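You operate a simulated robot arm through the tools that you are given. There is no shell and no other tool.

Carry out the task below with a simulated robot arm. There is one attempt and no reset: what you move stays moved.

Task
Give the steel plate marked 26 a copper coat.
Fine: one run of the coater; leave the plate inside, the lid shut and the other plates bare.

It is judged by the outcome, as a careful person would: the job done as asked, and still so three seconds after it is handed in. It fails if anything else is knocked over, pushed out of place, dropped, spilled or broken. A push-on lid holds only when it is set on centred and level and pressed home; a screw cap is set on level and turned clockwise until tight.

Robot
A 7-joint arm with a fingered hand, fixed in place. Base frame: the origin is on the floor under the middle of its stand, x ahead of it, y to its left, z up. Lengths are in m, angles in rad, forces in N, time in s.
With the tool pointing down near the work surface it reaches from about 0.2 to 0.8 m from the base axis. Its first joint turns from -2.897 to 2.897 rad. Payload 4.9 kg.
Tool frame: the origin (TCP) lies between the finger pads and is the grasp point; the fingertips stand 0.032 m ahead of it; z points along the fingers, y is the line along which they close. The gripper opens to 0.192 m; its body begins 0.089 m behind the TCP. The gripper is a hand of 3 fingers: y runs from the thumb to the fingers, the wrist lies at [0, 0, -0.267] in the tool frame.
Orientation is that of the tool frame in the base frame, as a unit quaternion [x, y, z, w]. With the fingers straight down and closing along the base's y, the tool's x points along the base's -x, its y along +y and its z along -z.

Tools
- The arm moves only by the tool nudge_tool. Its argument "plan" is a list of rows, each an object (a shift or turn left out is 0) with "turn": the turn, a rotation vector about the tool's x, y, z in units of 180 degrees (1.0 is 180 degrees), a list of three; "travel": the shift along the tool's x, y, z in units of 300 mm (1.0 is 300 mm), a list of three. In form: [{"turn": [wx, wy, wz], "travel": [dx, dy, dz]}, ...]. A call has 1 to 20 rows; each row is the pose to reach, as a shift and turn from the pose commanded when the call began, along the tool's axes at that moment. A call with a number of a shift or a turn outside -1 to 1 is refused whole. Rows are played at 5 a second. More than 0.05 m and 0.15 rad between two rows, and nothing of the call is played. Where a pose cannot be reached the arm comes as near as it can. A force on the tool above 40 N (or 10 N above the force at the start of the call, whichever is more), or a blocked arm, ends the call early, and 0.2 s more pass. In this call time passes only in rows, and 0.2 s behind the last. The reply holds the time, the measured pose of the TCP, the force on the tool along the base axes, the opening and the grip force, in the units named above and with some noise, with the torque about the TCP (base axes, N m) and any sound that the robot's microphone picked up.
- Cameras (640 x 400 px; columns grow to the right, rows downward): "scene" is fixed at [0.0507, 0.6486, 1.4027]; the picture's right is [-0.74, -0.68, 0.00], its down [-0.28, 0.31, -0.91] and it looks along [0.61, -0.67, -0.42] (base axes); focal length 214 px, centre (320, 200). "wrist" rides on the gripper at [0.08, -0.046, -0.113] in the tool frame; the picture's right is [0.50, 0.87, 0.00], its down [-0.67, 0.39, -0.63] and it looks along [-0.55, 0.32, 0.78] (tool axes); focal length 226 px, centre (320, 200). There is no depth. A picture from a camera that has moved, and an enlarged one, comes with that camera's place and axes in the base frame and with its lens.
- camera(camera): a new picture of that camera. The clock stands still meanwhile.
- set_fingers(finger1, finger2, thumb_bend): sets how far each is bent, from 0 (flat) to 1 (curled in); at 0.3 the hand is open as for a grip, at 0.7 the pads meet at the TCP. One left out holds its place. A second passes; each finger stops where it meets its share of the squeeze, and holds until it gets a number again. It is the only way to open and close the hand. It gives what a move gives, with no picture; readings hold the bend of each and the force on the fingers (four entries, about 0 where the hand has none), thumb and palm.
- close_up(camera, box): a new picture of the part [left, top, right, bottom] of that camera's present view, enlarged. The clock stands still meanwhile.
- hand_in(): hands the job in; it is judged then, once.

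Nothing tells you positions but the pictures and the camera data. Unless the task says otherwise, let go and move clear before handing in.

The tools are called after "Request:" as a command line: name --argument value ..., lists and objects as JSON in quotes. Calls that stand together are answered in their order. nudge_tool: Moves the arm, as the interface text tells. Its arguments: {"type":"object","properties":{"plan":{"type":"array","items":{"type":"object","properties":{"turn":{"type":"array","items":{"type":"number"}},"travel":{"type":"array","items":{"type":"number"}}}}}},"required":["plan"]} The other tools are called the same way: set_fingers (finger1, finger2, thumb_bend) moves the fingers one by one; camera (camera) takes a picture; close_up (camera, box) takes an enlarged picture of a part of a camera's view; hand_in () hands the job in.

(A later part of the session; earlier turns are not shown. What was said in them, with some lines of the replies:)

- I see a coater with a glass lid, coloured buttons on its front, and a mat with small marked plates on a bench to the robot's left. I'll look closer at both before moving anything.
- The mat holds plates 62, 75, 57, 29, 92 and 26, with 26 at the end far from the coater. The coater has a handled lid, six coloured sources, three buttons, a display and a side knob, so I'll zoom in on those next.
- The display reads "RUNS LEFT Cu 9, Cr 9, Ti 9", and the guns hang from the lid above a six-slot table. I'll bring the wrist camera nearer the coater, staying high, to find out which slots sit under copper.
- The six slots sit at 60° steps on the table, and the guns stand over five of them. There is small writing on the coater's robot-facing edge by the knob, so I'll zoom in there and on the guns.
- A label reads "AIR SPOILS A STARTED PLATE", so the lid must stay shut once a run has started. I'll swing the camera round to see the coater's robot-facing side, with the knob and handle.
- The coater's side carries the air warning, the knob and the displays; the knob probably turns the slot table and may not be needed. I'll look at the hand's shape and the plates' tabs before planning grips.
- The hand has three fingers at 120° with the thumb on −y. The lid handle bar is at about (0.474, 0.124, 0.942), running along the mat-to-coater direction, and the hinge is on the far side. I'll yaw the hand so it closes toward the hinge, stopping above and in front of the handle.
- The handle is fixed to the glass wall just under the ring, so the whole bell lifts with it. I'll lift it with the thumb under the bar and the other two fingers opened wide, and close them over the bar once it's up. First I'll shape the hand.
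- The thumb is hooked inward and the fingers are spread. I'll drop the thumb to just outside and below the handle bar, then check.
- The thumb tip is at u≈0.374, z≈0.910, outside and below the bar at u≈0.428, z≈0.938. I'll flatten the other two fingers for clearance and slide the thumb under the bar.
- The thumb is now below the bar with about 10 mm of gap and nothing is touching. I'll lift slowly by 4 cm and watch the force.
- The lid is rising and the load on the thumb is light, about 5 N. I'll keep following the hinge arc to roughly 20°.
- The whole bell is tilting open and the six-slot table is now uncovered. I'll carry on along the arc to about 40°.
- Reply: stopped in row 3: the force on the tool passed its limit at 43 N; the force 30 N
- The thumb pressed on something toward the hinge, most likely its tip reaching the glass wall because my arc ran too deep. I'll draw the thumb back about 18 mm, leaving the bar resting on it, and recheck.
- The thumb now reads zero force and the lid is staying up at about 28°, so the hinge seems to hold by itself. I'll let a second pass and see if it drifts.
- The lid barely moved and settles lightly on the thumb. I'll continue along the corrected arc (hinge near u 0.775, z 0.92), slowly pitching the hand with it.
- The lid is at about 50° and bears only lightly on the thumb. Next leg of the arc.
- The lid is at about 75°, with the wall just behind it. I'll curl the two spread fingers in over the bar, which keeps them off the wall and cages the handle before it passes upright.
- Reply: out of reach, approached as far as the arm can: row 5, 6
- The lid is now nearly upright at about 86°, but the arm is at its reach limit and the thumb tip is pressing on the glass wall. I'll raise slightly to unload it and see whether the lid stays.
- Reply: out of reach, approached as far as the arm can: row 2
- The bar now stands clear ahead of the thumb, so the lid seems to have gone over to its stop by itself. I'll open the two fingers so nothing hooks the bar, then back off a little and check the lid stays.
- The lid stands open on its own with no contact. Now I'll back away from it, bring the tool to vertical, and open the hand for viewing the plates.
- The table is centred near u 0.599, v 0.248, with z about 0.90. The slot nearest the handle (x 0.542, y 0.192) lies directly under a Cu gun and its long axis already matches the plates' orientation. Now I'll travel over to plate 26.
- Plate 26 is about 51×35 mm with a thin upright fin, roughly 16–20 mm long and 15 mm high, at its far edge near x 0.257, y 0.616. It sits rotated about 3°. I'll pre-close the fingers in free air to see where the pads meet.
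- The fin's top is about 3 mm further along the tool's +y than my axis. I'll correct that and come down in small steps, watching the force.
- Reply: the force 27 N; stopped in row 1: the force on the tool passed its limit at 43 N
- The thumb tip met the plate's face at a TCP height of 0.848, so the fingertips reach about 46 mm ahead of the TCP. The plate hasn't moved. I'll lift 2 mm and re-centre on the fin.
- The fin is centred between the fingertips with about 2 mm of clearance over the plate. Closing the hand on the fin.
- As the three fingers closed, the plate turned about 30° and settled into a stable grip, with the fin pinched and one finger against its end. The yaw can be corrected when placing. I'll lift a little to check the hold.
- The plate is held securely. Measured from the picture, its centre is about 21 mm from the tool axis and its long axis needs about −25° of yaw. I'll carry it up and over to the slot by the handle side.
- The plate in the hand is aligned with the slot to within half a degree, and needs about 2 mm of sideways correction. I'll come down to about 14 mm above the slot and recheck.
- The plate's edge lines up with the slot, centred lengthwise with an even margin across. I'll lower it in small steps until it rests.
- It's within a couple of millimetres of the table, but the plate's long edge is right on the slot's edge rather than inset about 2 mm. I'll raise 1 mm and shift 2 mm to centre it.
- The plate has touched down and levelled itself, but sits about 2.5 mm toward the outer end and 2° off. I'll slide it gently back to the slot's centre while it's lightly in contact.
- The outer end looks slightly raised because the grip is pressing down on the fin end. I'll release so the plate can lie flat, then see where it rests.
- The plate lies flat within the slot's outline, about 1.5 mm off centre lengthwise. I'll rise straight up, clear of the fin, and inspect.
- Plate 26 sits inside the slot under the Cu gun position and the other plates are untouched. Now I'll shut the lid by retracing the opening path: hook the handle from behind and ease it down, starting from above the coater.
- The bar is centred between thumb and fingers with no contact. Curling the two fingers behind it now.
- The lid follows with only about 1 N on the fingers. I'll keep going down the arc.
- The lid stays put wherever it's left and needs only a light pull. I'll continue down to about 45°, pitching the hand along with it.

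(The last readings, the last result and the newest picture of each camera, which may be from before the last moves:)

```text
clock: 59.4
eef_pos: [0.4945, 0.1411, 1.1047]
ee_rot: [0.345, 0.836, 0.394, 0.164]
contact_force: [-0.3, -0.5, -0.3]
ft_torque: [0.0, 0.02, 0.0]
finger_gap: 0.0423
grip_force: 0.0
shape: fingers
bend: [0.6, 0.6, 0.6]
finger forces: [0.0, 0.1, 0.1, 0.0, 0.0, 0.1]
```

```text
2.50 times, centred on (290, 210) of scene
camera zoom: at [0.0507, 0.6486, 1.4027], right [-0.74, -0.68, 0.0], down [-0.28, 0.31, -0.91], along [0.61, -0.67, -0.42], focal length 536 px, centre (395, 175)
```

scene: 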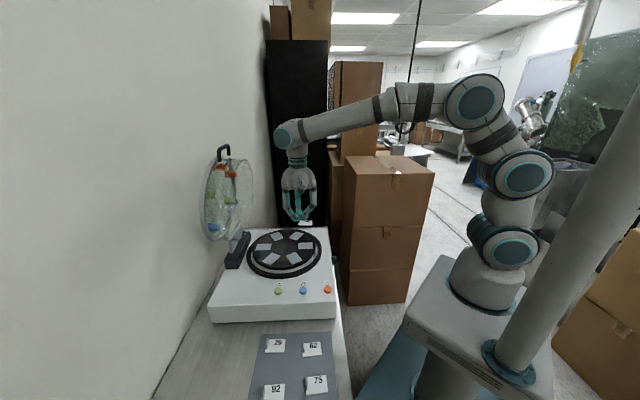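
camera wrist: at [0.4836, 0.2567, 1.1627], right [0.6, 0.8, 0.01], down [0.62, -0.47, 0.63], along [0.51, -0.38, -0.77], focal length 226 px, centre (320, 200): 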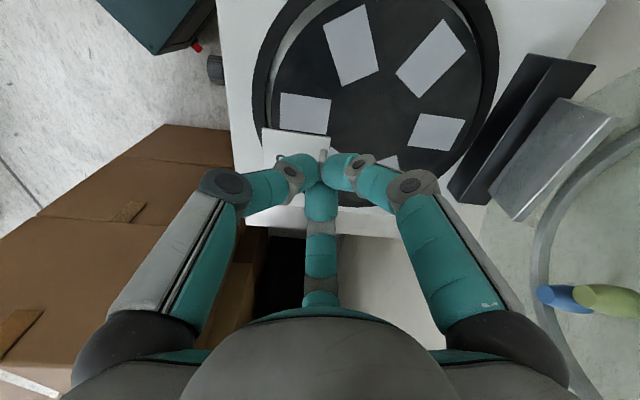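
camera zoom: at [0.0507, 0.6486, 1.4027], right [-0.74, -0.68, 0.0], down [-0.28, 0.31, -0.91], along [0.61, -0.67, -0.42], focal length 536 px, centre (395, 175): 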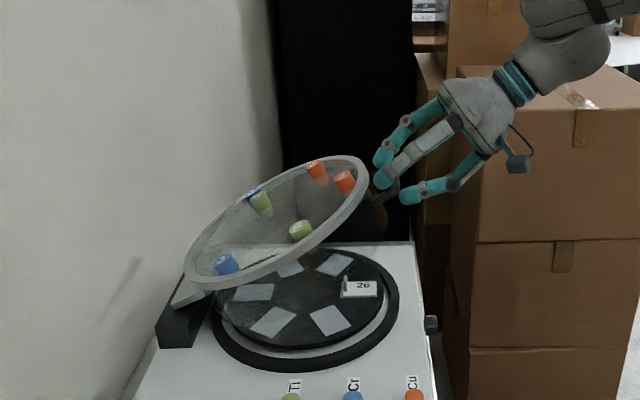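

The lid is at about 28°, free between thumb and fingers. I'll open the fingers so they clear the ring and keep the thumb underneath as a support.

Request:
set_fingers --finger1 0.0 --finger2 0.0

Request:
close_up --camera "wrist" --box '[180, 80, 440, 280]'

Request:
close_up --camera "scene" --box '[210, 130, 370, 290]'

```text
clock: 60.4
eef_pos: [0.4934, 0.1407, 1.1049]
ee_rot: [0.345, 0.836, 0.393, 0.164]
contact_force: [0.0, 0.4, -0.3]
ft_torque: [0.01, -0.04, -0.03]
finger_gap: 0.1481
grip_force: 0.0
shape: fingers
bend: [0.01, 0.01, 0.6]
finger forces: [0.0, 0.0, 0.0, 0.1, 0.0, 0.0]
```

```text
2.00 times, centred on (310, 180) of wrist
camera zoom: at [0.355, 0.1148, 1.1417], right [0.04, 0.74, 0.67], down [0.3, -0.64, 0.7], along [0.95, 0.18, -0.25], focal length 452 px, centre (340, 240)
```

zoom: 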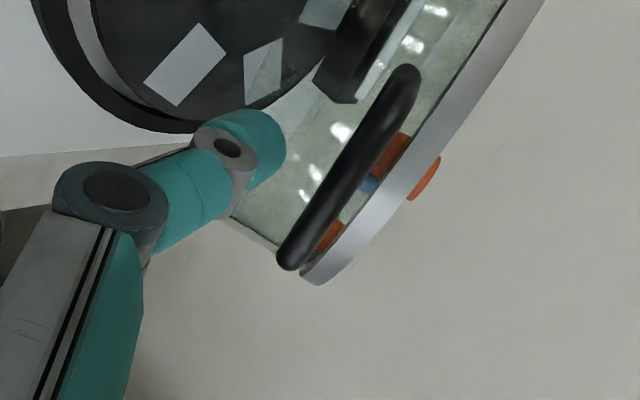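

```text
2.50 times, centred on (290, 210) of scene
camera zoom: at [0.0507, 0.6486, 1.4027], right [-0.74, -0.68, 0.0], down [-0.28, 0.31, -0.91], along [0.61, -0.67, -0.42], focal length 536 px, centre (395, 175)
```

zoom: 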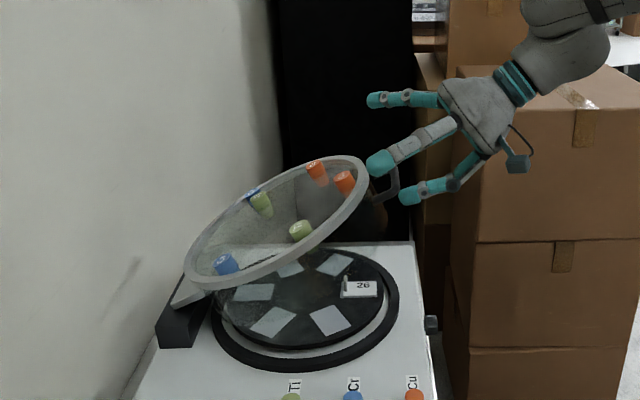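

The lid holds still on its own, so I can push it shut from above with a closed fist. I'll draw the thumb out from under the bar and bring the hand upright above it.

Request:
nudge_tool --plan '[{"travel": [0, -0.039, -0.083]}, {"travel": [0, -0.079, -0.165]}, {"travel": [0, -0.118, -0.248]}]'

Request:
nudge_tool --plan '[{"travel": [0, 0.02, -0.08], "turn": [0.03, 0, 0]}, {"travel": [0, 0.06, -0.12], "turn": [0.065, 0, 0]}, {"travel": [0, 0.12, -0.12], "turn": [0.1, 0, 0]}, {"travel": [0, 0.19, -0.1], "turn": [0.14, 0, 0]}, {"travel": [0, 0.26, -0.07], "turn": [0.18, 0, 0]}, {"travel": [0, 0.33, -0.04], "turn": [0.22, 0, 0]}, {"travel": [0, 0.3967, -0.0163], "turn": [0.2778, 0, 0]}]'

Request:
set_fingers --finger1 0.7 --finger2 0.7 --thumb_bend 0.7

Request:
camera --camera "wrist"

Request:
close_up --camera "scene" --box '[210, 110, 390, 290]'

```text
clock: 61.2
eef_pos: [0.4373, 0.0819, 1.1256]
ee_rot: [0.345, 0.837, 0.393, 0.163]
contact_force: [-1.0, -0.5, -0.4]
ft_torque: [-0.02, 0.0, -0.02]
finger_gap: 0.1484
grip_force: 0.0
shape: fingers
bend: [0.0, 0.0, 0.6]
finger forces: [0.0, 0.1, 0.0, 0.0, 0.1, 0.0]
```

```text
refused: row 7 steps farther than a row can; nothing moved
```

```text
clock: 62.2
eef_pos: [0.4369, 0.0823, 1.1263]
ee_rot: [0.346, 0.836, 0.393, 0.164]
contact_force: [0.2, -0.5, 0.3]
ft_torque: [0.03, 0.0, -0.01]
finger_gap: 0.0032
grip_force: 0.1
shape: fingers
bend: [0.69, 0.69, 0.7]
finger forces: [0.0, 0.0, 0.0, 0.0, 0.1, 0.1]
```

```text
taken
camera wrist: at [0.299, 0.0561, 1.1632], right [0.04, 0.74, 0.67], down [0.3, -0.64, 0.7], along [0.95, 0.18, -0.25], focal length 226 px, centre (320, 200)
```

wrist: 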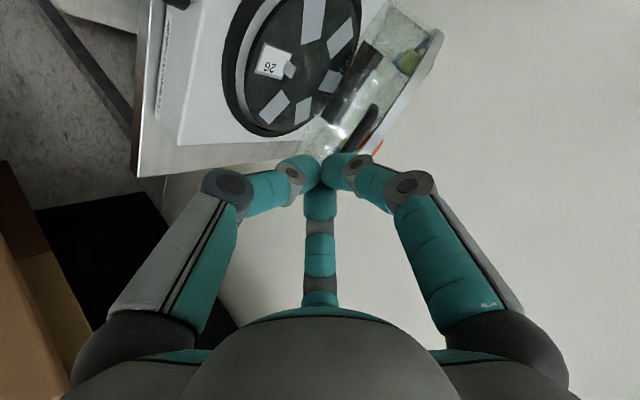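

```text
2.22 times, centred on (300, 200) of scene
camera zoom: at [0.0507, 0.6486, 1.4027], right [-0.74, -0.68, 0.0], down [-0.28, 0.31, -0.91], along [0.61, -0.67, -0.42], focal length 477 px, centre (364, 200)
```

zoom: 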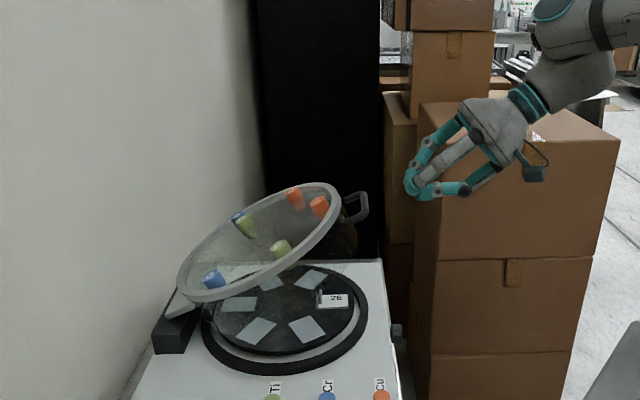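

Request:
nudge_tool --plan '[{"travel": [0, 0.0513, -0.0424], "turn": [0.0347, 0, 0]}, {"travel": [0, 0.1133, -0.0719], "turn": [0.0694, 0, 0]}, {"travel": [0, 0.1795, -0.0963], "turn": [0.1042, 0, 0]}, {"travel": [0, 0.2392, -0.1025], "turn": [0.1389, 0, 0]}, {"travel": [0, 0.2924, -0.0903], "turn": [0.1736, 0, 0]}, {"travel": [0, 0.3328, -0.0675], "turn": [0.2083, 0, 0]}, {"travel": [0, 0.3659, -0.043], "turn": [0.2431, 0, 0]}, {"travel": [0, 0.3965, -0.0165], "turn": [0.2778, 0, 0]}]'

Request:
camera --camera "wrist"

Request:
close_up --camera "scene" --box '[210, 110, 390, 290]'

```text
clock: 64.0
eef_pos: [0.4895, 0.1341, 1.2205]
ee_rot: [0.383, 0.924, 0.002, 0.003]
contact_force: [-0.6, 0.2, 0.2]
ft_torque: [-0.02, -0.01, 0.0]
finger_gap: 0.003
grip_force: 0.0
shape: fingers
bend: [0.69, 0.69, 0.7]
finger forces: [0.0, 0.1, 0.0, 0.0, 0.1, 0.0]
```

```text
taken
camera wrist: at [0.3991, 0.1575, 1.3343], right [0.26, 0.97, 0.0], down [0.74, -0.2, 0.64], along [0.62, -0.16, -0.77], focal length 226 px, centre (320, 200)
```

wrist: 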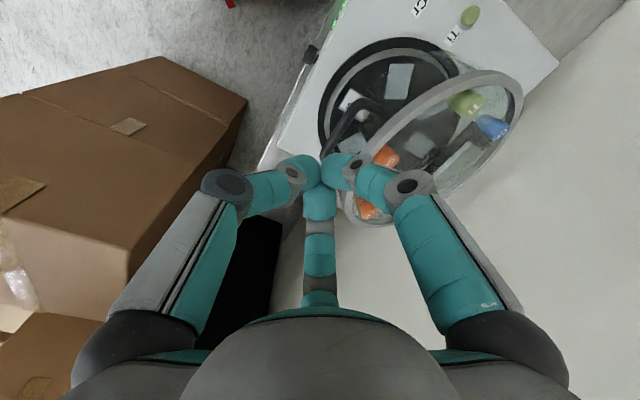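

```text
2.22 times, centred on (300, 200) of scene
camera zoom: at [0.0507, 0.6486, 1.4027], right [-0.74, -0.68, 0.0], down [-0.28, 0.31, -0.91], along [0.61, -0.67, -0.42], focal length 477 px, centre (364, 200)
```

zoom: 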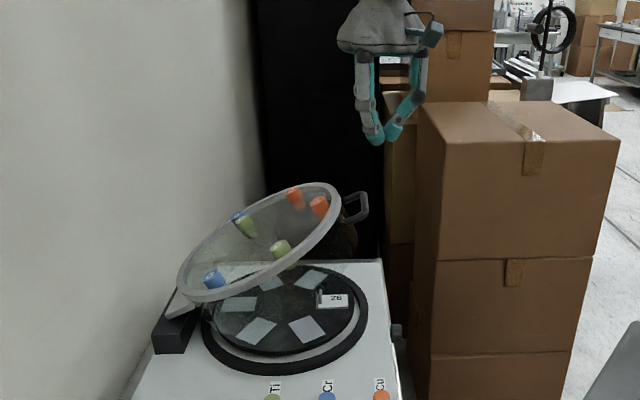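

The bar is at about u 0.466, z 1.08 and the closed fist is above it. I'll lower to just above the bar and then press it down along the arc.

Request:
nudge_tool --plan '[{"travel": [0.006, 0.031, 0.126]}, {"travel": [0.013, 0.063, 0.2517]}]'

Request:
close_up --camera "scene" --box '[270, 130, 390, 250]'

Request:
close_up --camera "wrist" --box '[240, 60, 400, 220]'

```text
clock: 64.6
eef_pos: [0.5008, 0.1507, 1.1458]
ee_rot: [0.383, 0.924, 0.004, 0.002]
contact_force: [-0.1, 0.6, 0.6]
ft_torque: [-0.01, 0.0, 0.01]
finger_gap: 0.0034
grip_force: 0.1
shape: fingers
bend: [0.69, 0.69, 0.7]
finger forces: [0.0, 0.0, 0.0, 0.0, 0.0, 0.0]
```

```text
3.33 times, centred on (330, 190) of scene
camera zoom: at [0.0507, 0.6486, 1.4027], right [-0.74, -0.68, 0.0], down [-0.28, 0.31, -0.91], along [0.61, -0.67, -0.42], focal length 715 px, centre (287, 233)
```

zoom: 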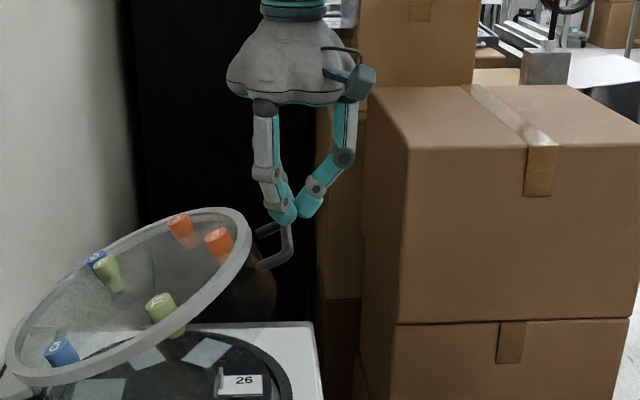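

```text
2.50 times, centred on (320, 140) of wrist
camera zoom: at [0.4101, 0.1741, 1.2588], right [0.26, 0.97, 0.01], down [0.74, -0.2, 0.64], along [0.62, -0.16, -0.77], focal length 565 px, centre (320, 350)
```

zoom: 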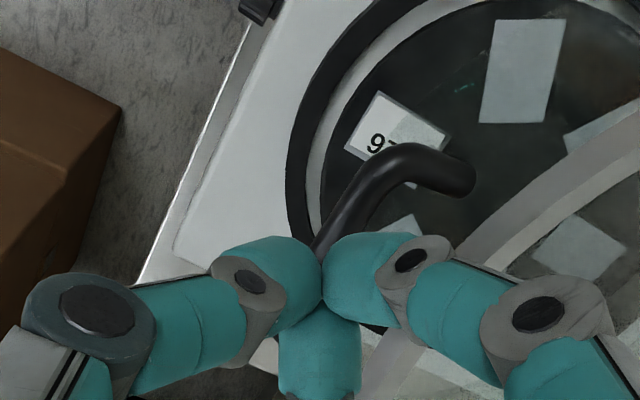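

Request:
nudge_tool --plan '[{"travel": [0, 0, 0.0433]}, {"travel": [0, -0.016, 0.075]}, {"travel": [0, -0.032, 0.106]}, {"travel": [0, -0.047, 0.1435]}, {"travel": [0, -0.0623, 0.181]}, {"travel": [0, -0.075, 0.2195]}, {"travel": [0, -0.0873, 0.258]}]'

Request:
close_up --camera "scene" --box '[220, 150, 380, 290]'

Request:
close_up --camera "wrist" --box '[240, 60, 400, 220]'

```text
clock: 66.2
eef_pos: [0.4801, 0.134, 1.0659]
ee_rot: [0.383, 0.924, 0.004, 0.002]
contact_force: [0.1, 0.1, 0.3]
ft_torque: [0.01, 0.03, -0.01]
finger_gap: 0.0034
grip_force: 0.2
shape: fingers
bend: [0.69, 0.69, 0.7]
finger forces: [0.0, 0.0, 0.0, 0.0, 0.0, 0.0]
```

```text
2.86 times, centred on (300, 220) of scene
camera zoom: at [0.0507, 0.6486, 1.4027], right [-0.74, -0.68, 0.0], down [-0.28, 0.31, -0.91], along [0.61, -0.67, -0.42], focal length 613 px, centre (377, 143)
```

zoom: 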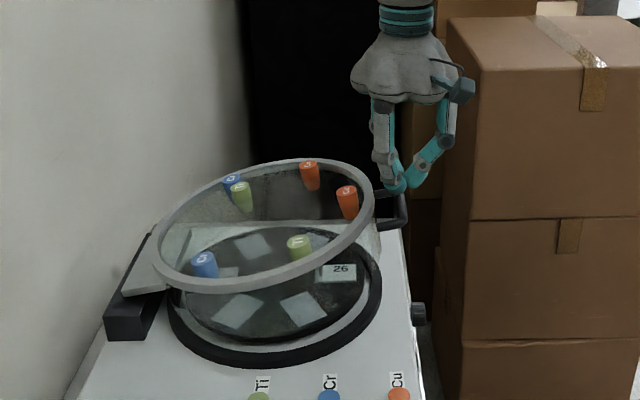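

```text
2.50 times, centred on (320, 140) of wrist
camera zoom: at [0.3911, 0.1567, 1.1801], right [0.26, 0.97, 0.01], down [0.74, -0.2, 0.64], along [0.62, -0.16, -0.77], focal length 565 px, centre (320, 350)
```

zoom: 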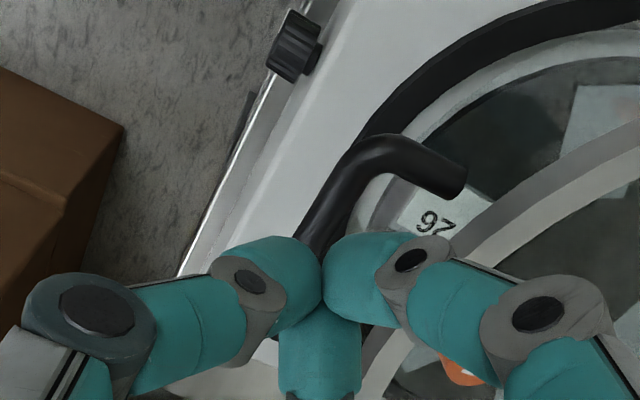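

Request:
nudge_tool --plan '[{"travel": [0, -0.0095, 0.035]}, {"travel": [0, -0.019, 0.07]}, {"travel": [0, -0.026, 0.11]}, {"travel": [0, -0.033, 0.15]}, {"travel": [0, -0.037, 0.18]}, {"travel": [0, -0.04, 0.21]}]'

Request:
close_up --camera "scene" --box '[220, 150, 380, 290]'

Request:
close_up --camera "wrist" --box '[240, 60, 400, 220]'

```text
clock: 67.6
eef_pos: [0.473, 0.1249, 1.0025]
ee_rot: [0.383, 0.924, 0.003, 0.002]
contact_force: [0.1, -0.3, -0.7]
ft_torque: [-0.02, -0.01, 0.01]
finger_gap: 0.0033
grip_force: 0.0
shape: fingers
bend: [0.69, 0.69, 0.7]
finger forces: [0.0, 0.1, 0.0, 0.1, 0.0, 0.0]
```

```text
2.86 times, centred on (300, 220) of scene
camera zoom: at [0.0507, 0.6486, 1.4027], right [-0.74, -0.68, 0.0], down [-0.28, 0.31, -0.91], along [0.61, -0.67, -0.42], focal length 613 px, centre (377, 143)
```

zoom: 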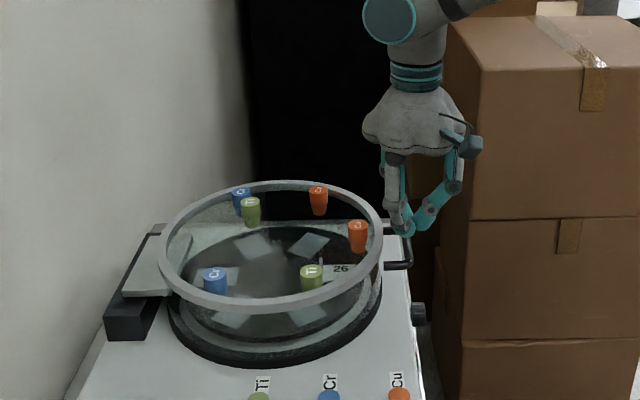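

```text
2.50 times, centred on (320, 140) of wrist
camera zoom: at [0.3826, 0.1473, 1.1165], right [0.26, 0.97, 0.01], down [0.74, -0.2, 0.64], along [0.62, -0.16, -0.77], focal length 565 px, centre (320, 350)
```

zoom: 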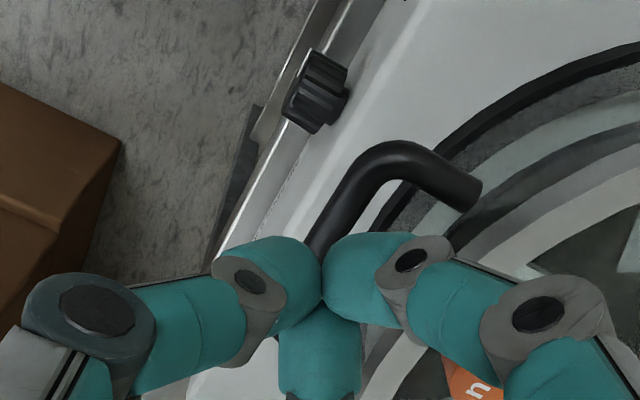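

The lid looks almost shut and there's no load. I'll press gently a little further to be sure it's seated.

Request:
nudge_tool --plan '[{"travel": [0, -0.002, 0.013]}, {"travel": [0, -0.003, 0.027]}]'

Request:
close_up --camera "scene" --box '[230, 200, 350, 290]'

```text
clock: 68.2
eef_pos: [0.4704, 0.1238, 0.9955]
ee_rot: [0.382, 0.924, 0.004, 0.002]
contact_force: [-0.3, 1.3, -0.1]
ft_torque: [0.01, 0.01, 0.02]
finger_gap: 0.0034
grip_force: 0.0
shape: fingers
bend: [0.69, 0.69, 0.7]
finger forces: [0.0, 0.1, 0.1, 0.0, 0.0, 0.0]
```

```text
4.44 times, centred on (290, 245) of scene
camera zoom: at [0.0507, 0.6486, 1.4027], right [-0.74, -0.68, 0.0], down [-0.28, 0.31, -0.91], along [0.61, -0.67, -0.42], focal length 953 px, centre (453, 0)
```

zoom: 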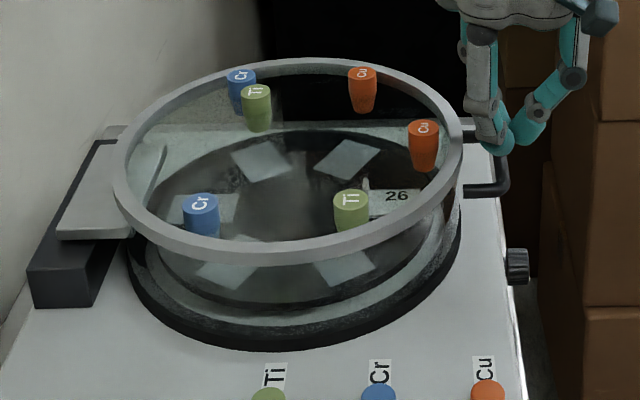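

Request:
close_up --camera "scene" --box '[220, 205, 340, 280]'

Request:
nudge_tool --plan '[{"travel": [0, 0, 0.01]}, {"travel": [0, 0, 0.018]}]'

```text
5.33 times, centred on (280, 242) of scene
camera zoom: at [0.0507, 0.6486, 1.4027], right [-0.74, -0.68, 0.0], down [-0.28, 0.31, -0.91], along [0.61, -0.67, -0.42], focal length 1144 px, centre (533, -27)
```

zoom: 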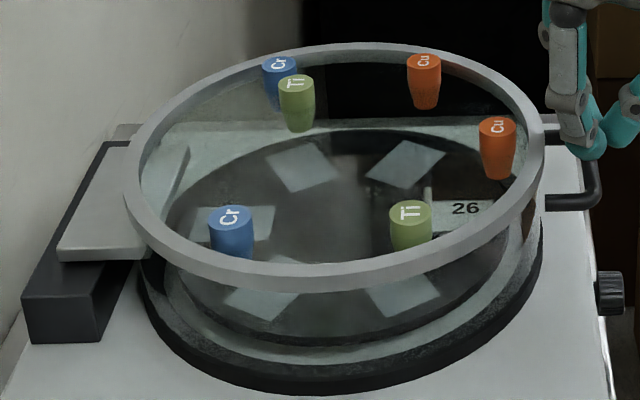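

```text
clock: 68.8
eef_pos: [0.4716, 0.1247, 0.9905]
ee_rot: [0.383, 0.924, 0.003, 0.002]
contact_force: [0.5, 0.2, 0.4]
ft_torque: [-0.03, 0.02, -0.02]
finger_gap: 0.0031
grip_force: 0.0
shape: fingers
bend: [0.69, 0.69, 0.7]
finger forces: [0.1, 0.1, 0.1, 0.1, 0.1, 0.0]
```

The lid's position matches its original closed picture exactly. One more small press to confirm it's seated.

Request:
nudge_tool --plan '[{"travel": [0, 0, 0.008]}, {"travel": [0, 0, 0.015]}]'

```text
clock: 69.4
eef_pos: [0.4729, 0.1251, 0.9848]
ee_rot: [0.382, 0.924, 0.004, 0.002]
contact_force: [0.1, 0.4, 0.0]
ft_torque: [-0.01, 0.03, 0.02]
finger_gap: 0.0033
grip_force: 0.1
shape: fingers
bend: [0.69, 0.69, 0.7]
finger forces: [0.0, 0.0, 0.0, 0.1, 0.0, 0.0]
```

Request:
close_up --camera "wrist" --box '[240, 60, 400, 220]'

Request:
close_up --camera "scene" --box '[300, 200, 360, 260]'

```text
2.50 times, centred on (320, 140) of wrist
camera zoom: at [0.3824, 0.1471, 1.0992], right [0.26, 0.97, 0.01], down [0.74, -0.2, 0.64], along [0.61, -0.16, -0.77], focal length 565 px, centre (320, 350)
```

zoom: 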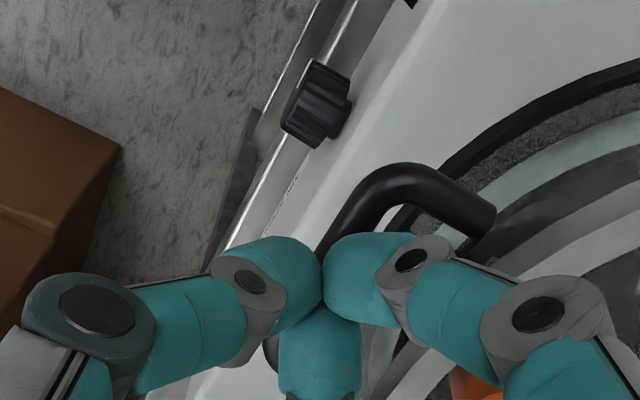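

```text
6.67 times, centred on (330, 230) of scene
camera zoom: at [0.0507, 0.6486, 1.4027], right [-0.74, -0.68, 0.0], down [-0.28, 0.31, -0.91], along [0.61, -0.67, -0.42], focal length 1430 px, centre (253, 0)
```

zoom: 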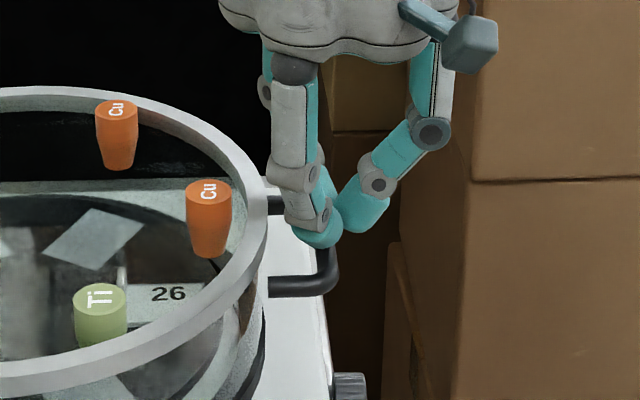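

Request:
nudge_tool --plan '[{"travel": [0, 0, 0.007]}, {"travel": [0, 0, 0.013]}]'

```text
clock: 70.0
eef_pos: [0.4706, 0.1243, 0.9831]
ee_rot: [0.382, 0.924, 0.003, 0.002]
contact_force: [-0.5, -0.1, -0.5]
ft_torque: [-0.02, -0.01, 0.02]
finger_gap: 0.0029
grip_force: 0.3
shape: fingers
bend: [0.69, 0.69, 0.7]
finger forces: [0.1, 0.1, 0.0, 0.1, 0.1, 0.0]
```

Request:
nudge_tool --plan '[{"travel": [0, 0, 0.007]}, {"travel": [0, 0, 0.013]}]'

```text
clock: 70.6
eef_pos: [0.4722, 0.125, 0.9787]
ee_rot: [0.383, 0.924, 0.004, 0.003]
contact_force: [-1.4, 0.7, 8.9]
ft_torque: [0.09, 0.01, 0.02]
finger_gap: 0.0026
grip_force: 6.3
shape: fingers
bend: [0.7, 0.7, 0.7]
finger forces: [6.7, 4.5, 0.1, 0.0, 0.1, 0.0]
```

The bar gives firm resistance, about 9 N, so the lid is fully shut. Now I'll rise and move above the Cu button at about (0.356, 0.278, 0.881).

Request:
nudge_tool --plan '[{"travel": [0, 0, -0.13]}, {"travel": [0, 0, -0.26]}, {"travel": [0.13, 0.018, -0.27]}, {"travel": [0.26, 0.036, -0.27]}, {"travel": [0.39, 0.053, -0.27]}, {"travel": [0.52, 0.071, -0.27]}, {"travel": [0.633, 0.087, -0.27]}]'

Request:
camera --camera "wrist"

Request:
camera --camera "scene"

```text
clock: 72.2
eef_pos: [0.3555, 0.2752, 1.0573]
ee_rot: [0.383, 0.924, 0.003, 0.002]
contact_force: [0.6, -0.8, -0.3]
ft_torque: [0.03, -0.04, -0.03]
finger_gap: 0.0035
grip_force: 0.0
shape: fingers
bend: [0.7, 0.7, 0.7]
finger forces: [0.0, 0.0, 0.1, 0.0, 0.2, 0.0]
```

```text
taken
camera wrist: at [0.2645, 0.2977, 1.172], right [0.26, 0.97, 0.01], down [0.74, -0.2, 0.64], along [0.61, -0.16, -0.77], focal length 226 px, centre (320, 200)
```

wrist: 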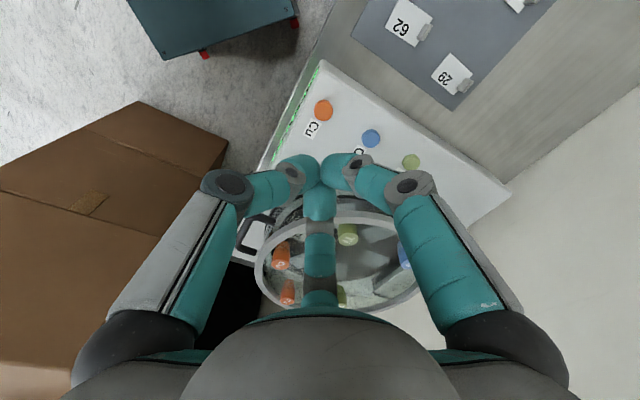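

```text
taken
```

scene: 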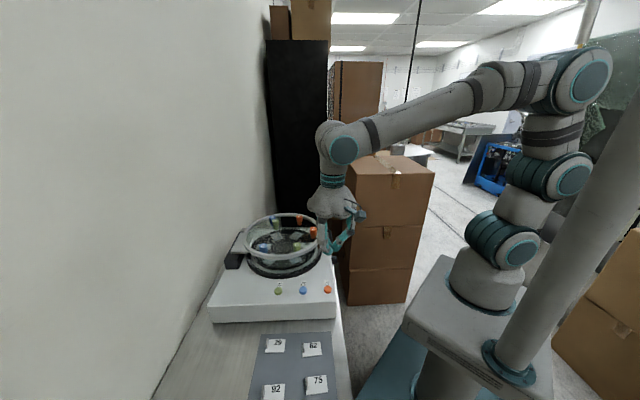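

Request:
close_up --camera "wrist" --box '[270, 70, 390, 160]'

Request:
close_up --camera "wrist" --box '[260, 60, 330, 160]'

```text
4.44 times, centred on (330, 115) of wrist
camera zoom: at [0.2645, 0.2977, 1.172], right [0.26, 0.97, 0.01], down [0.74, -0.2, 0.64], along [0.61, -0.16, -0.77], focal length 1005 px, centre (276, 578)
```

zoom: 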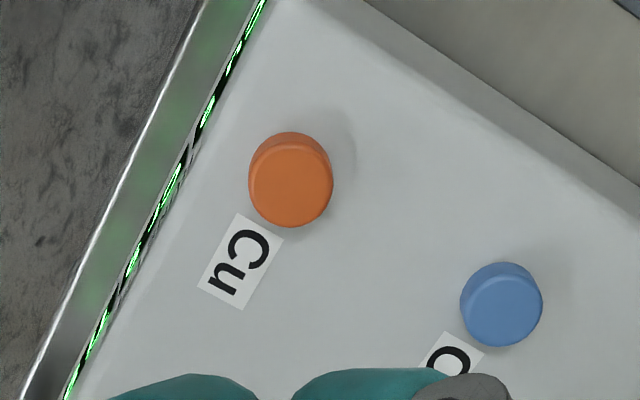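

```text
4.00 times, centred on (295, 110) of wrist
camera zoom: at [0.2645, 0.2977, 1.172], right [0.26, 0.97, 0.01], down [0.74, -0.2, 0.64], along [0.61, -0.16, -0.77], focal length 904 px, centre (420, 560)
```

zoom: 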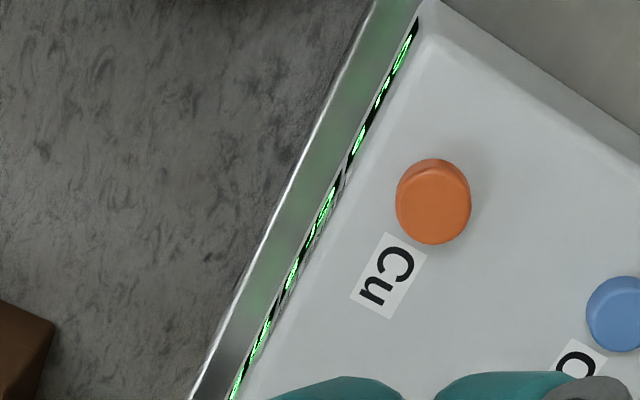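

The Cu button is 24 mm wide and about 4 mm off my axis along +y. I'll centre the fist over it and come down to just above it.

Request:
nudge_tool --plan '[{"travel": [0.0047, 0.014, 0.136]}, {"travel": [0.0047, 0.014, 0.272]}, {"travel": [0.0047, 0.014, 0.4]}]'

Request:
close_up --camera "wrist" --box '[260, 100, 380, 200]'

Request:
close_up --camera "scene" --box '[280, 240, 360, 310]'

```text
clock: 73.0
eef_pos: [0.3563, 0.2822, 0.938]
ee_rot: [0.382, 0.924, 0.003, 0.003]
contact_force: [1.7, 0.6, -0.4]
ft_torque: [-0.02, 0.05, 0.0]
finger_gap: 0.0033
grip_force: 0.1
shape: fingers
bend: [0.7, 0.7, 0.7]
finger forces: [0.0, 0.0, 0.0, 0.0, 0.0, 0.0]
```

```text
4.00 times, centred on (320, 150) of wrist
camera zoom: at [0.2667, 0.3046, 1.0523], right [0.26, 0.97, 0.01], down [0.74, -0.2, 0.64], along [0.62, -0.16, -0.77], focal length 904 px, centre (320, 400)
```

zoom: 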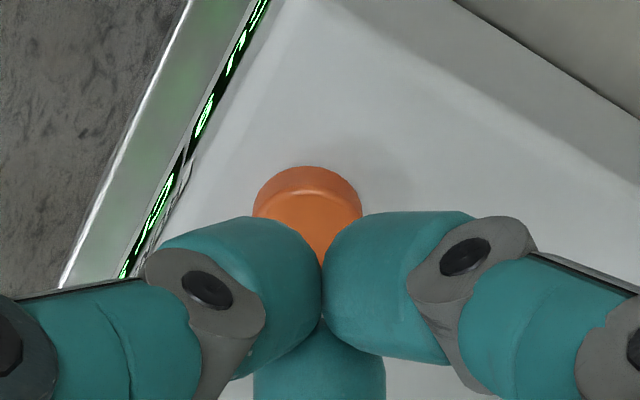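

```text
5.71 times, centred on (320, 275) of scene
camera zoom: at [0.0507, 0.6486, 1.4027], right [-0.74, -0.68, 0.0], down [-0.28, 0.31, -0.91], along [0.61, -0.67, -0.42], focal length 1226 px, centre (320, -229)
```

zoom: 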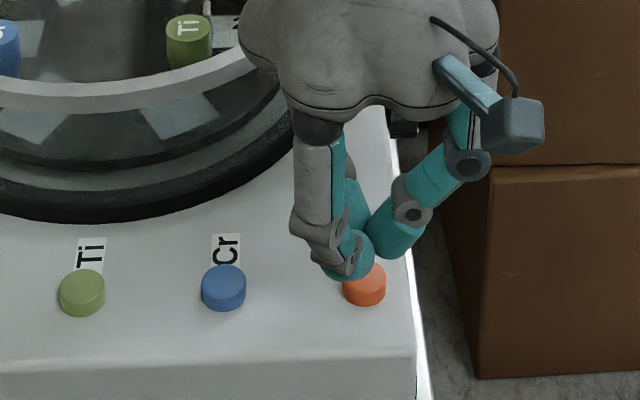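

Request:
nudge_tool --plan '[{"travel": [-0.008, -0.005, 0.015]}, {"travel": [-0.008, -0.005, 0.03]}]'

Request:
close_up --camera "scene" --box '[300, 255, 350, 305]'

```text
clock: 73.6
eef_pos: [0.3579, 0.2774, 0.9304]
ee_rot: [0.382, 0.924, 0.002, 0.002]
contact_force: [-0.3, 0.4, 0.2]
ft_torque: [0.03, 0.0, -0.02]
finger_gap: 0.0034
grip_force: 0.1
shape: fingers
bend: [0.7, 0.7, 0.7]
finger forces: [0.1, 0.0, 0.0, 0.1, 0.0, 0.1]
```

```text
8.00 times, centred on (325, 280) of scene
camera zoom: at [0.0507, 0.6486, 1.4027], right [-0.74, -0.68, 0.0], down [-0.28, 0.31, -0.91], along [0.61, -0.67, -0.42], focal length 1716 px, centre (280, -440)
```

zoom: 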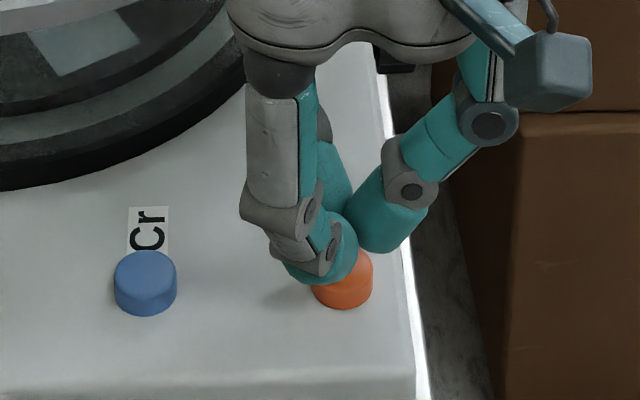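

Request:
nudge_tool --plan '[{"travel": [0, 0, 0.008]}, {"travel": [0, 0, 0.015]}]'

```text
clock: 74.2
eef_pos: [0.3604, 0.2781, 0.9252]
ee_rot: [0.382, 0.924, 0.003, 0.003]
contact_force: [0.3, -0.5, -0.4]
ft_torque: [-0.04, 0.0, -0.01]
finger_gap: 0.0032
grip_force: 0.0
shape: fingers
bend: [0.7, 0.7, 0.7]
finger forces: [0.1, 0.0, 0.0, 0.0, 0.0, 0.0]
```

Request:
nudge_tool --plan '[{"travel": [0, 0, 0.006]}, {"travel": [0, 0, 0.012]}]'

```text
clock: 74.8
eef_pos: [0.3592, 0.2793, 0.9211]
ee_rot: [0.383, 0.924, 0.003, 0.001]
contact_force: [0.2, -0.9, 0.6]
ft_torque: [0.02, -0.01, 0.0]
finger_gap: 0.0034
grip_force: 0.0
shape: fingers
bend: [0.7, 0.7, 0.7]
finger forces: [0.0, 0.0, 0.1, 0.0, 0.1, 0.0]
```

Request:
nudge_tool --plan '[{"travel": [0, 0, 0.006]}, {"travel": [0, 0, 0.012]}]'

```text
clock: 75.4
eef_pos: [0.36, 0.2781, 0.9185]
ee_rot: [0.383, 0.924, 0.003, 0.003]
contact_force: [-0.6, 0.4, 0.9]
ft_torque: [0.04, 0.02, 0.02]
finger_gap: 0.0032
grip_force: 0.6
shape: fingers
bend: [0.7, 0.7, 0.7]
finger forces: [1.6, 0.0, 0.0, 0.1, 0.1, 0.0]
```

Request:
close_up --camera "wrist" --box '[260, 100, 380, 200]'

Request:
close_up --camera "scene" --box '[300, 255, 350, 305]'

```text
4.00 times, centred on (320, 150) of wrist
camera zoom: at [0.27, 0.3007, 1.0315], right [0.26, 0.97, 0.01], down [0.74, -0.2, 0.64], along [0.62, -0.16, -0.77], focal length 904 px, centre (320, 400)
```

zoom: 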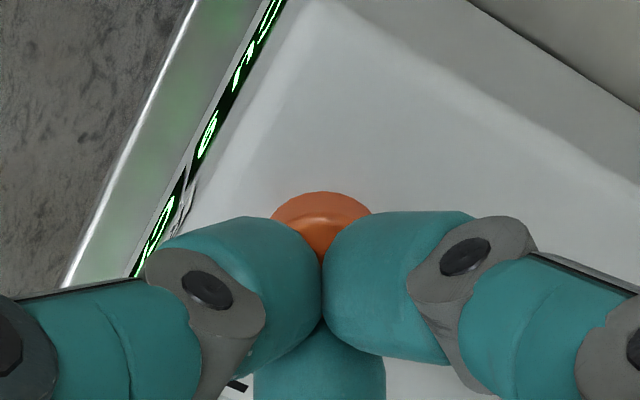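

```text
8.00 times, centred on (325, 280) of scene
camera zoom: at [0.0507, 0.6486, 1.4027], right [-0.74, -0.68, 0.0], down [-0.28, 0.31, -0.91], along [0.61, -0.67, -0.42], focal length 1716 px, centre (280, -440)
```

zoom: 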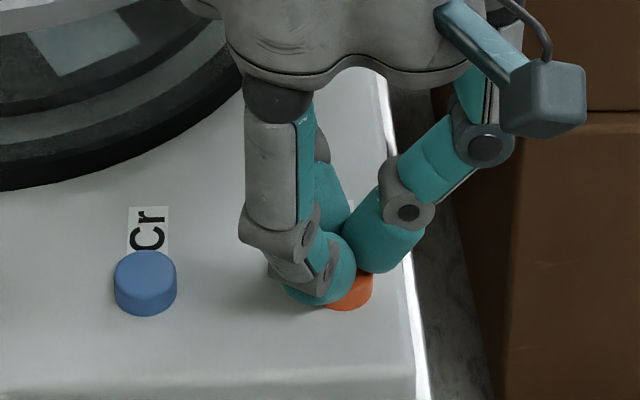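

Request:
nudge_tool --plan '[{"travel": [0, 0, -0.01]}, {"travel": [0.012, -0.007, -0.01]}]'

Request:
nudge_tool --plan '[{"travel": [0, 0, 0.007]}, {"travel": [0, 0, 0.013]}]'

```text
clock: 76.0
eef_pos: [0.3544, 0.2782, 0.9212]
ee_rot: [0.383, 0.924, 0.003, 0.002]
contact_force: [0.6, 0.0, 0.8]
ft_torque: [0.03, 0.02, -0.02]
finger_gap: 0.0032
grip_force: 0.0
shape: fingers
bend: [0.7, 0.7, 0.7]
finger forces: [0.0, 0.1, 0.0, 0.0, 0.0, 0.0]
```

```text
clock: 76.6
eef_pos: [0.3551, 0.279, 0.9182]
ee_rot: [0.383, 0.924, 0.004, 0.002]
contact_force: [-0.9, -0.5, 1.7]
ft_torque: [0.0, 0.02, -0.01]
finger_gap: 0.003
grip_force: 2.1
shape: fingers
bend: [0.7, 0.7, 0.7]
finger forces: [1.7, 1.8, 0.1, 0.0, 0.0, 0.1]
```

Both fingers now rest evenly on the button. Pressing it in slowly, just once.

Request:
nudge_tool --plan '[{"travel": [0, 0, 0.004]}, {"travel": [0, 0, 0.008]}]'

```text
clock: 77.2
eef_pos: [0.3558, 0.2795, 0.9153]
ee_rot: [0.382, 0.924, 0.003, 0.002]
contact_force: [-0.4, 0.3, 3.4]
ft_torque: [0.01, -0.02, 0.0]
finger_gap: 0.003
grip_force: 2.8
shape: fingers
bend: [0.7, 0.7, 0.7]
finger forces: [2.9, 2.4, 0.0, 0.1, 0.1, 0.0]
heard: click
```

A click was heard. I'll lift straight off the button and look at the display and chamber.

Request:
nudge_tool --plan '[{"travel": [0, 0, -0.03]}, {"travel": [0, 0, -0.12]}, {"travel": [0, 0, -0.25]}, {"travel": [0, 0, -0.4]}]'

Request:
close_up --camera "scene" --box '[220, 200, 350, 300]'

Request:
close_up --camera "wrist" --box '[240, 40, 400, 160]'

```text
clock: 78.2
eef_pos: [0.3547, 0.279, 1.034]
ee_rot: [0.382, 0.924, 0.003, 0.002]
contact_force: [-0.6, -0.5, -0.6]
ft_torque: [-0.01, 0.0, -0.01]
finger_gap: 0.0034
grip_force: 0.0
shape: fingers
bend: [0.7, 0.7, 0.7]
finger forces: [0.1, 0.0, 0.1, 0.1, 0.0, 0.0]
```

```text
4.00 times, centred on (285, 250) of scene
camera zoom: at [0.0507, 0.6486, 1.4027], right [-0.74, -0.68, 0.0], down [-0.28, 0.31, -0.91], along [0.61, -0.67, -0.42], focal length 858 px, centre (460, 0)
```

zoom: 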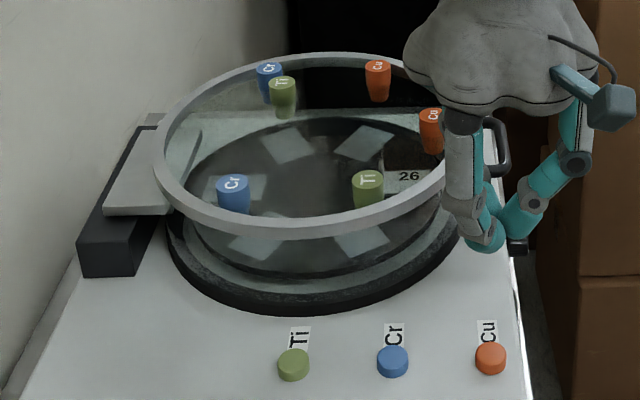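

```text
3.33 times, centred on (320, 100) of wrist
camera zoom: at [0.265, 0.3023, 1.1475], right [0.26, 0.97, 0.01], down [0.75, -0.2, 0.64], along [0.61, -0.16, -0.77], focal length 754 px, centre (320, 533)
```

zoom: 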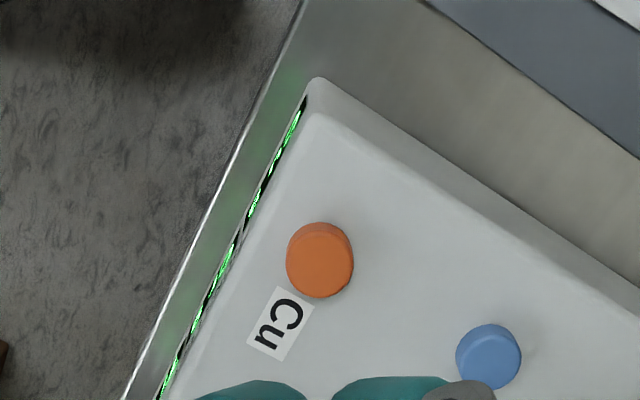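

Request:
nudge_tool --plan '[{"travel": [-0.035, -0.087, -0.111]}, {"travel": [-0.07, -0.174, -0.221]}, {"travel": [-0.104, -0.26, -0.332]}, {"travel": [-0.139, -0.347, -0.442]}, {"travel": [-0.174, -0.434, -0.553]}]'

Request:
camera --camera "wrist"

Request:
close_up --camera "scene" --box '[285, 220, 335, 260]'

```text
clock: 79.4
eef_pos: [0.2998, 0.1501, 1.1972]
ee_rot: [0.383, 0.924, 0.003, 0.002]
contact_force: [0.2, -0.3, -0.4]
ft_torque: [0.01, -0.04, 0.0]
finger_gap: 0.0032
grip_force: 0.0
shape: fingers
bend: [0.7, 0.7, 0.7]
finger forces: [0.1, 0.0, 0.0, 0.0, 0.1, 0.1]
```

```text
taken
camera wrist: at [0.2107, 0.1731, 1.3104], right [0.26, 0.97, 0.0], down [0.75, -0.2, 0.64], along [0.61, -0.16, -0.77], focal length 226 px, centre (320, 200)
```

wrist: 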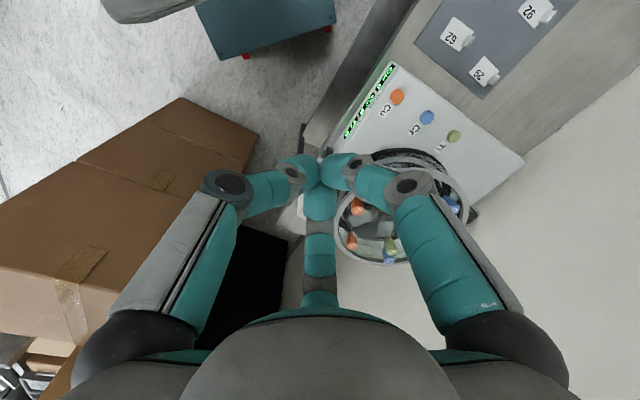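

```text
10.00 times, centred on (310, 240) of scene
camera zoom: at [0.0507, 0.6486, 1.4027], right [-0.74, -0.68, 0.0], down [-0.28, 0.31, -0.91], along [0.61, -0.67, -0.42], focal length 2145 px, centre (420, -200)
```

zoom: 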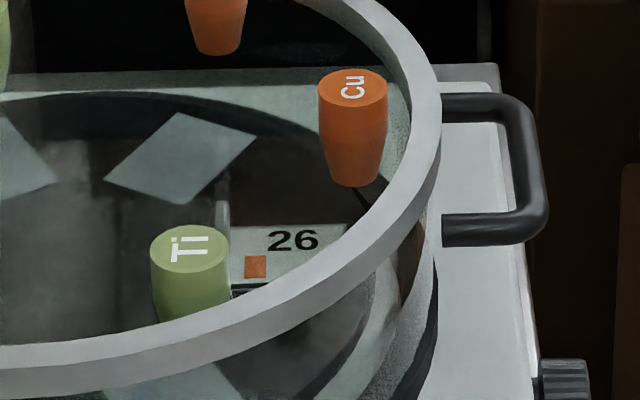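

An orange patch has appeared on plate 26, under the lid. Reading the run counter next.

Request:
close_up --camera "wrist" --box '[330, 55, 410, 145]'

Request:
close_up --camera "scene" --box '[300, 235, 325, 255]'

Request:
close_up --camera "scene" --box '[220, 205, 340, 280]'

Request:
camera --camera "scene"

```text
4.44 times, centred on (370, 100) of wrist
camera zoom: at [0.2107, 0.1731, 1.3104], right [0.26, 0.97, 0.0], down [0.75, -0.2, 0.64], along [0.61, -0.16, -0.77], focal length 1005 px, centre (98, 644)
```

zoom: 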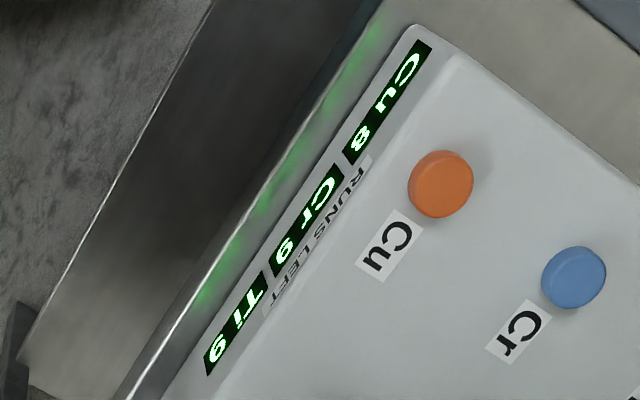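

```text
16.00 times, centred on (312, 245) of scene
camera zoom: at [0.0507, 0.6486, 1.4027], right [-0.74, -0.68, 0.0], down [-0.28, 0.31, -0.91], along [0.61, -0.67, -0.42], focal length 3432 px, centre (440, -520)
```

zoom: 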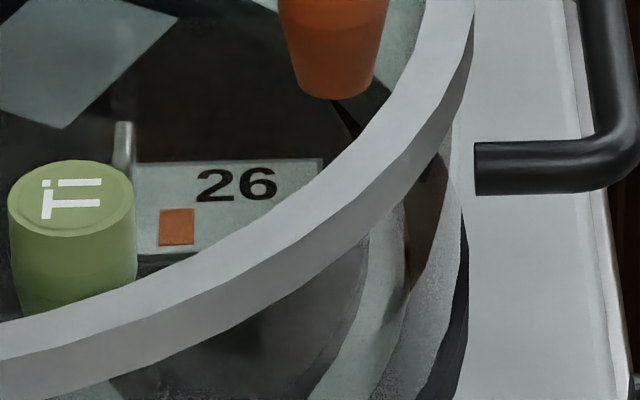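

```text
5.33 times, centred on (280, 242) of scene
camera zoom: at [0.0507, 0.6486, 1.4027], right [-0.74, -0.68, 0.0], down [-0.28, 0.31, -0.91], along [0.61, -0.67, -0.42], focal length 1144 px, centre (533, -27)
```

zoom: 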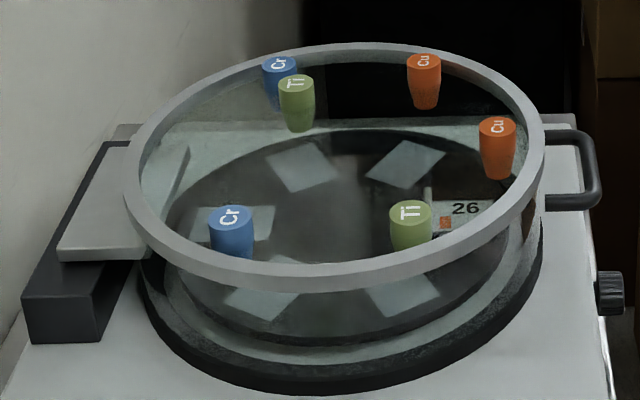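

```text
taken
```

scene: 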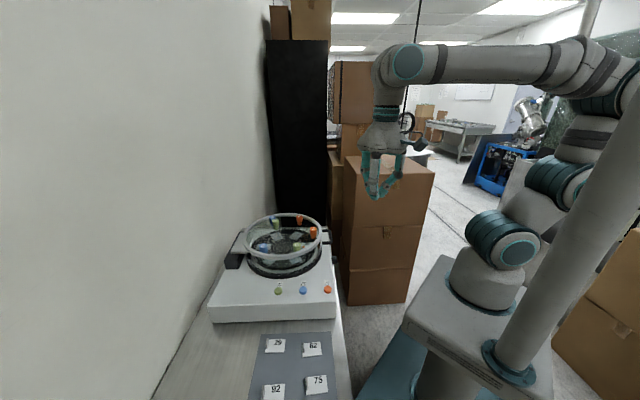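

The counter shows Cu 8, Cr 9, Ti 9: exactly one copper run, with a copper mark on plate 26 and the lid shut. I'll wait a few seconds, then check the chamber and the other plates once more.

Request:
nudge_tool --plan '[{"travel": [0, 0, -0.05]}, {"travel": [0, 0, -0.1]}, {"travel": [0, 0, -0.1]}, {"travel": [0, 0, -0.1]}, {"travel": [0, 0, -0.1]}, {"travel": [0, 0, -0.1]}, {"travel": [0, 0, -0.1]}, {"travel": [0, 0, -0.1]}, {"travel": [0, 0, -0.1]}, {"travel": [0, 0, -0.1]}, {"travel": [0, 0, -0.1]}, {"travel": [0, 0, -0.1]}, {"travel": [0, 0, -0.1]}, {"travel": [0, 0, -0.1]}, {"travel": [0, 0, -0.1]}]'

Request:
close_up --camera "scene" --box '[220, 205, 340, 280]'

Request:
close_up --camera "wrist" --box '[330, 0, 640, 150]'

Request:
close_up --camera "scene" --box '[220, 320, 360, 400]'

```text
clock: 82.6
eef_pos: [0.2993, 0.1494, 1.2292]
ee_rot: [0.383, 0.924, 0.003, 0.002]
contact_force: [0.2, 0.8, -0.1]
ft_torque: [-0.01, 0.0, -0.02]
finger_gap: 0.0032
grip_force: 0.1
shape: fingers
bend: [0.7, 0.7, 0.7]
finger forces: [0.1, 0.0, 0.0, 0.0, 0.1, 0.1]
```

```text
5.33 times, centred on (280, 242) of scene
camera zoom: at [0.0507, 0.6486, 1.4027], right [-0.74, -0.68, 0.0], down [-0.28, 0.31, -0.91], along [0.61, -0.67, -0.42], focal length 1144 px, centre (533, -27)
```

zoom: 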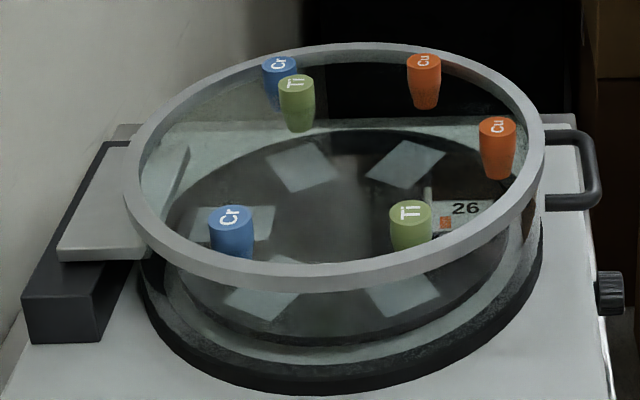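

```text
2.06 times, centred on (485, 75) of wrist
camera zoom: at [0.2093, 0.1727, 1.3427], right [0.26, 0.97, 0.01], down [0.74, -0.2, 0.64], along [0.62, -0.16, -0.77], focal length 467 px, centre (-21, 458)
```

zoom: 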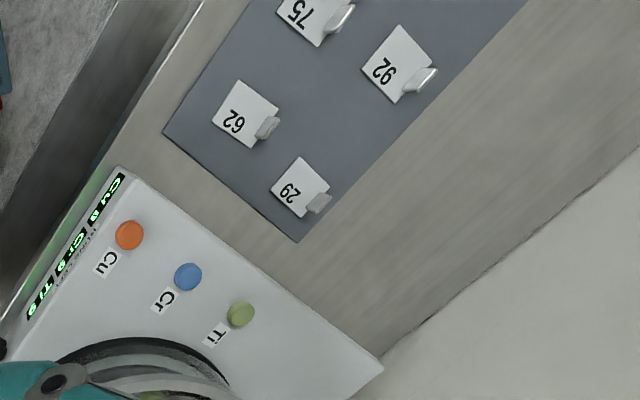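

```text
4.57 times, centred on (290, 360) of scene
camera zoom: at [0.0507, 0.6486, 1.4027], right [-0.74, -0.68, 0.0], down [-0.28, 0.31, -0.91], along [0.61, -0.67, -0.42], focal length 980 px, centre (457, -531)
```

zoom: 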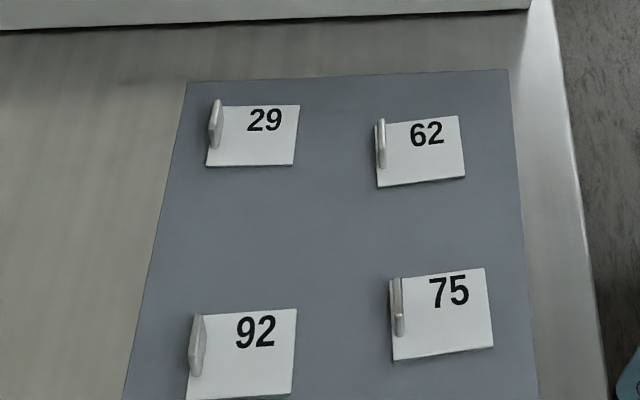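

The job is done as asked. Plate 26 is in the coater under the shut lid with its copper mark, and the counter shows a single Cu run. Plates 29, 62, 75 and 92 are bare and in place; 57 is out of view now, but the arm didn't go near it. The hand is empty and clear, so I'm handing in.

Request:
hand_in

```text
The job is handed in.
```

Plate 26 now has its copper coat. It is inside the coater under the shut lid, and the job is handed in.

- **Run:** I pressed the Cu button once. The counter went from Cu 9 to Cu 8, and Cr and Ti still read 9. A copper mark showed on plate 26 afterwards.
- **Plate:** it lies flat within the slot nearest the handle, about 1.5 mm off centre lengthwise. It turned about 30° in the fingers when I picked it up, and I straightened it before placing it.
- **Lid:** it closed back to its original position and stopped firmly when I pressed on the handle.
- **Hard contacts:** two moves hit the 40 N force limit. While opening the lid, the thumb pressed on something, most likely the glass wall. While picking up, it pressed on plate 26 itself. I saw no damage or shift from either.
- **Other plates:** 29, 62, 75 and 92 are bare and in place. Plate 57 was out of view at my last check, but the hand never touched it.
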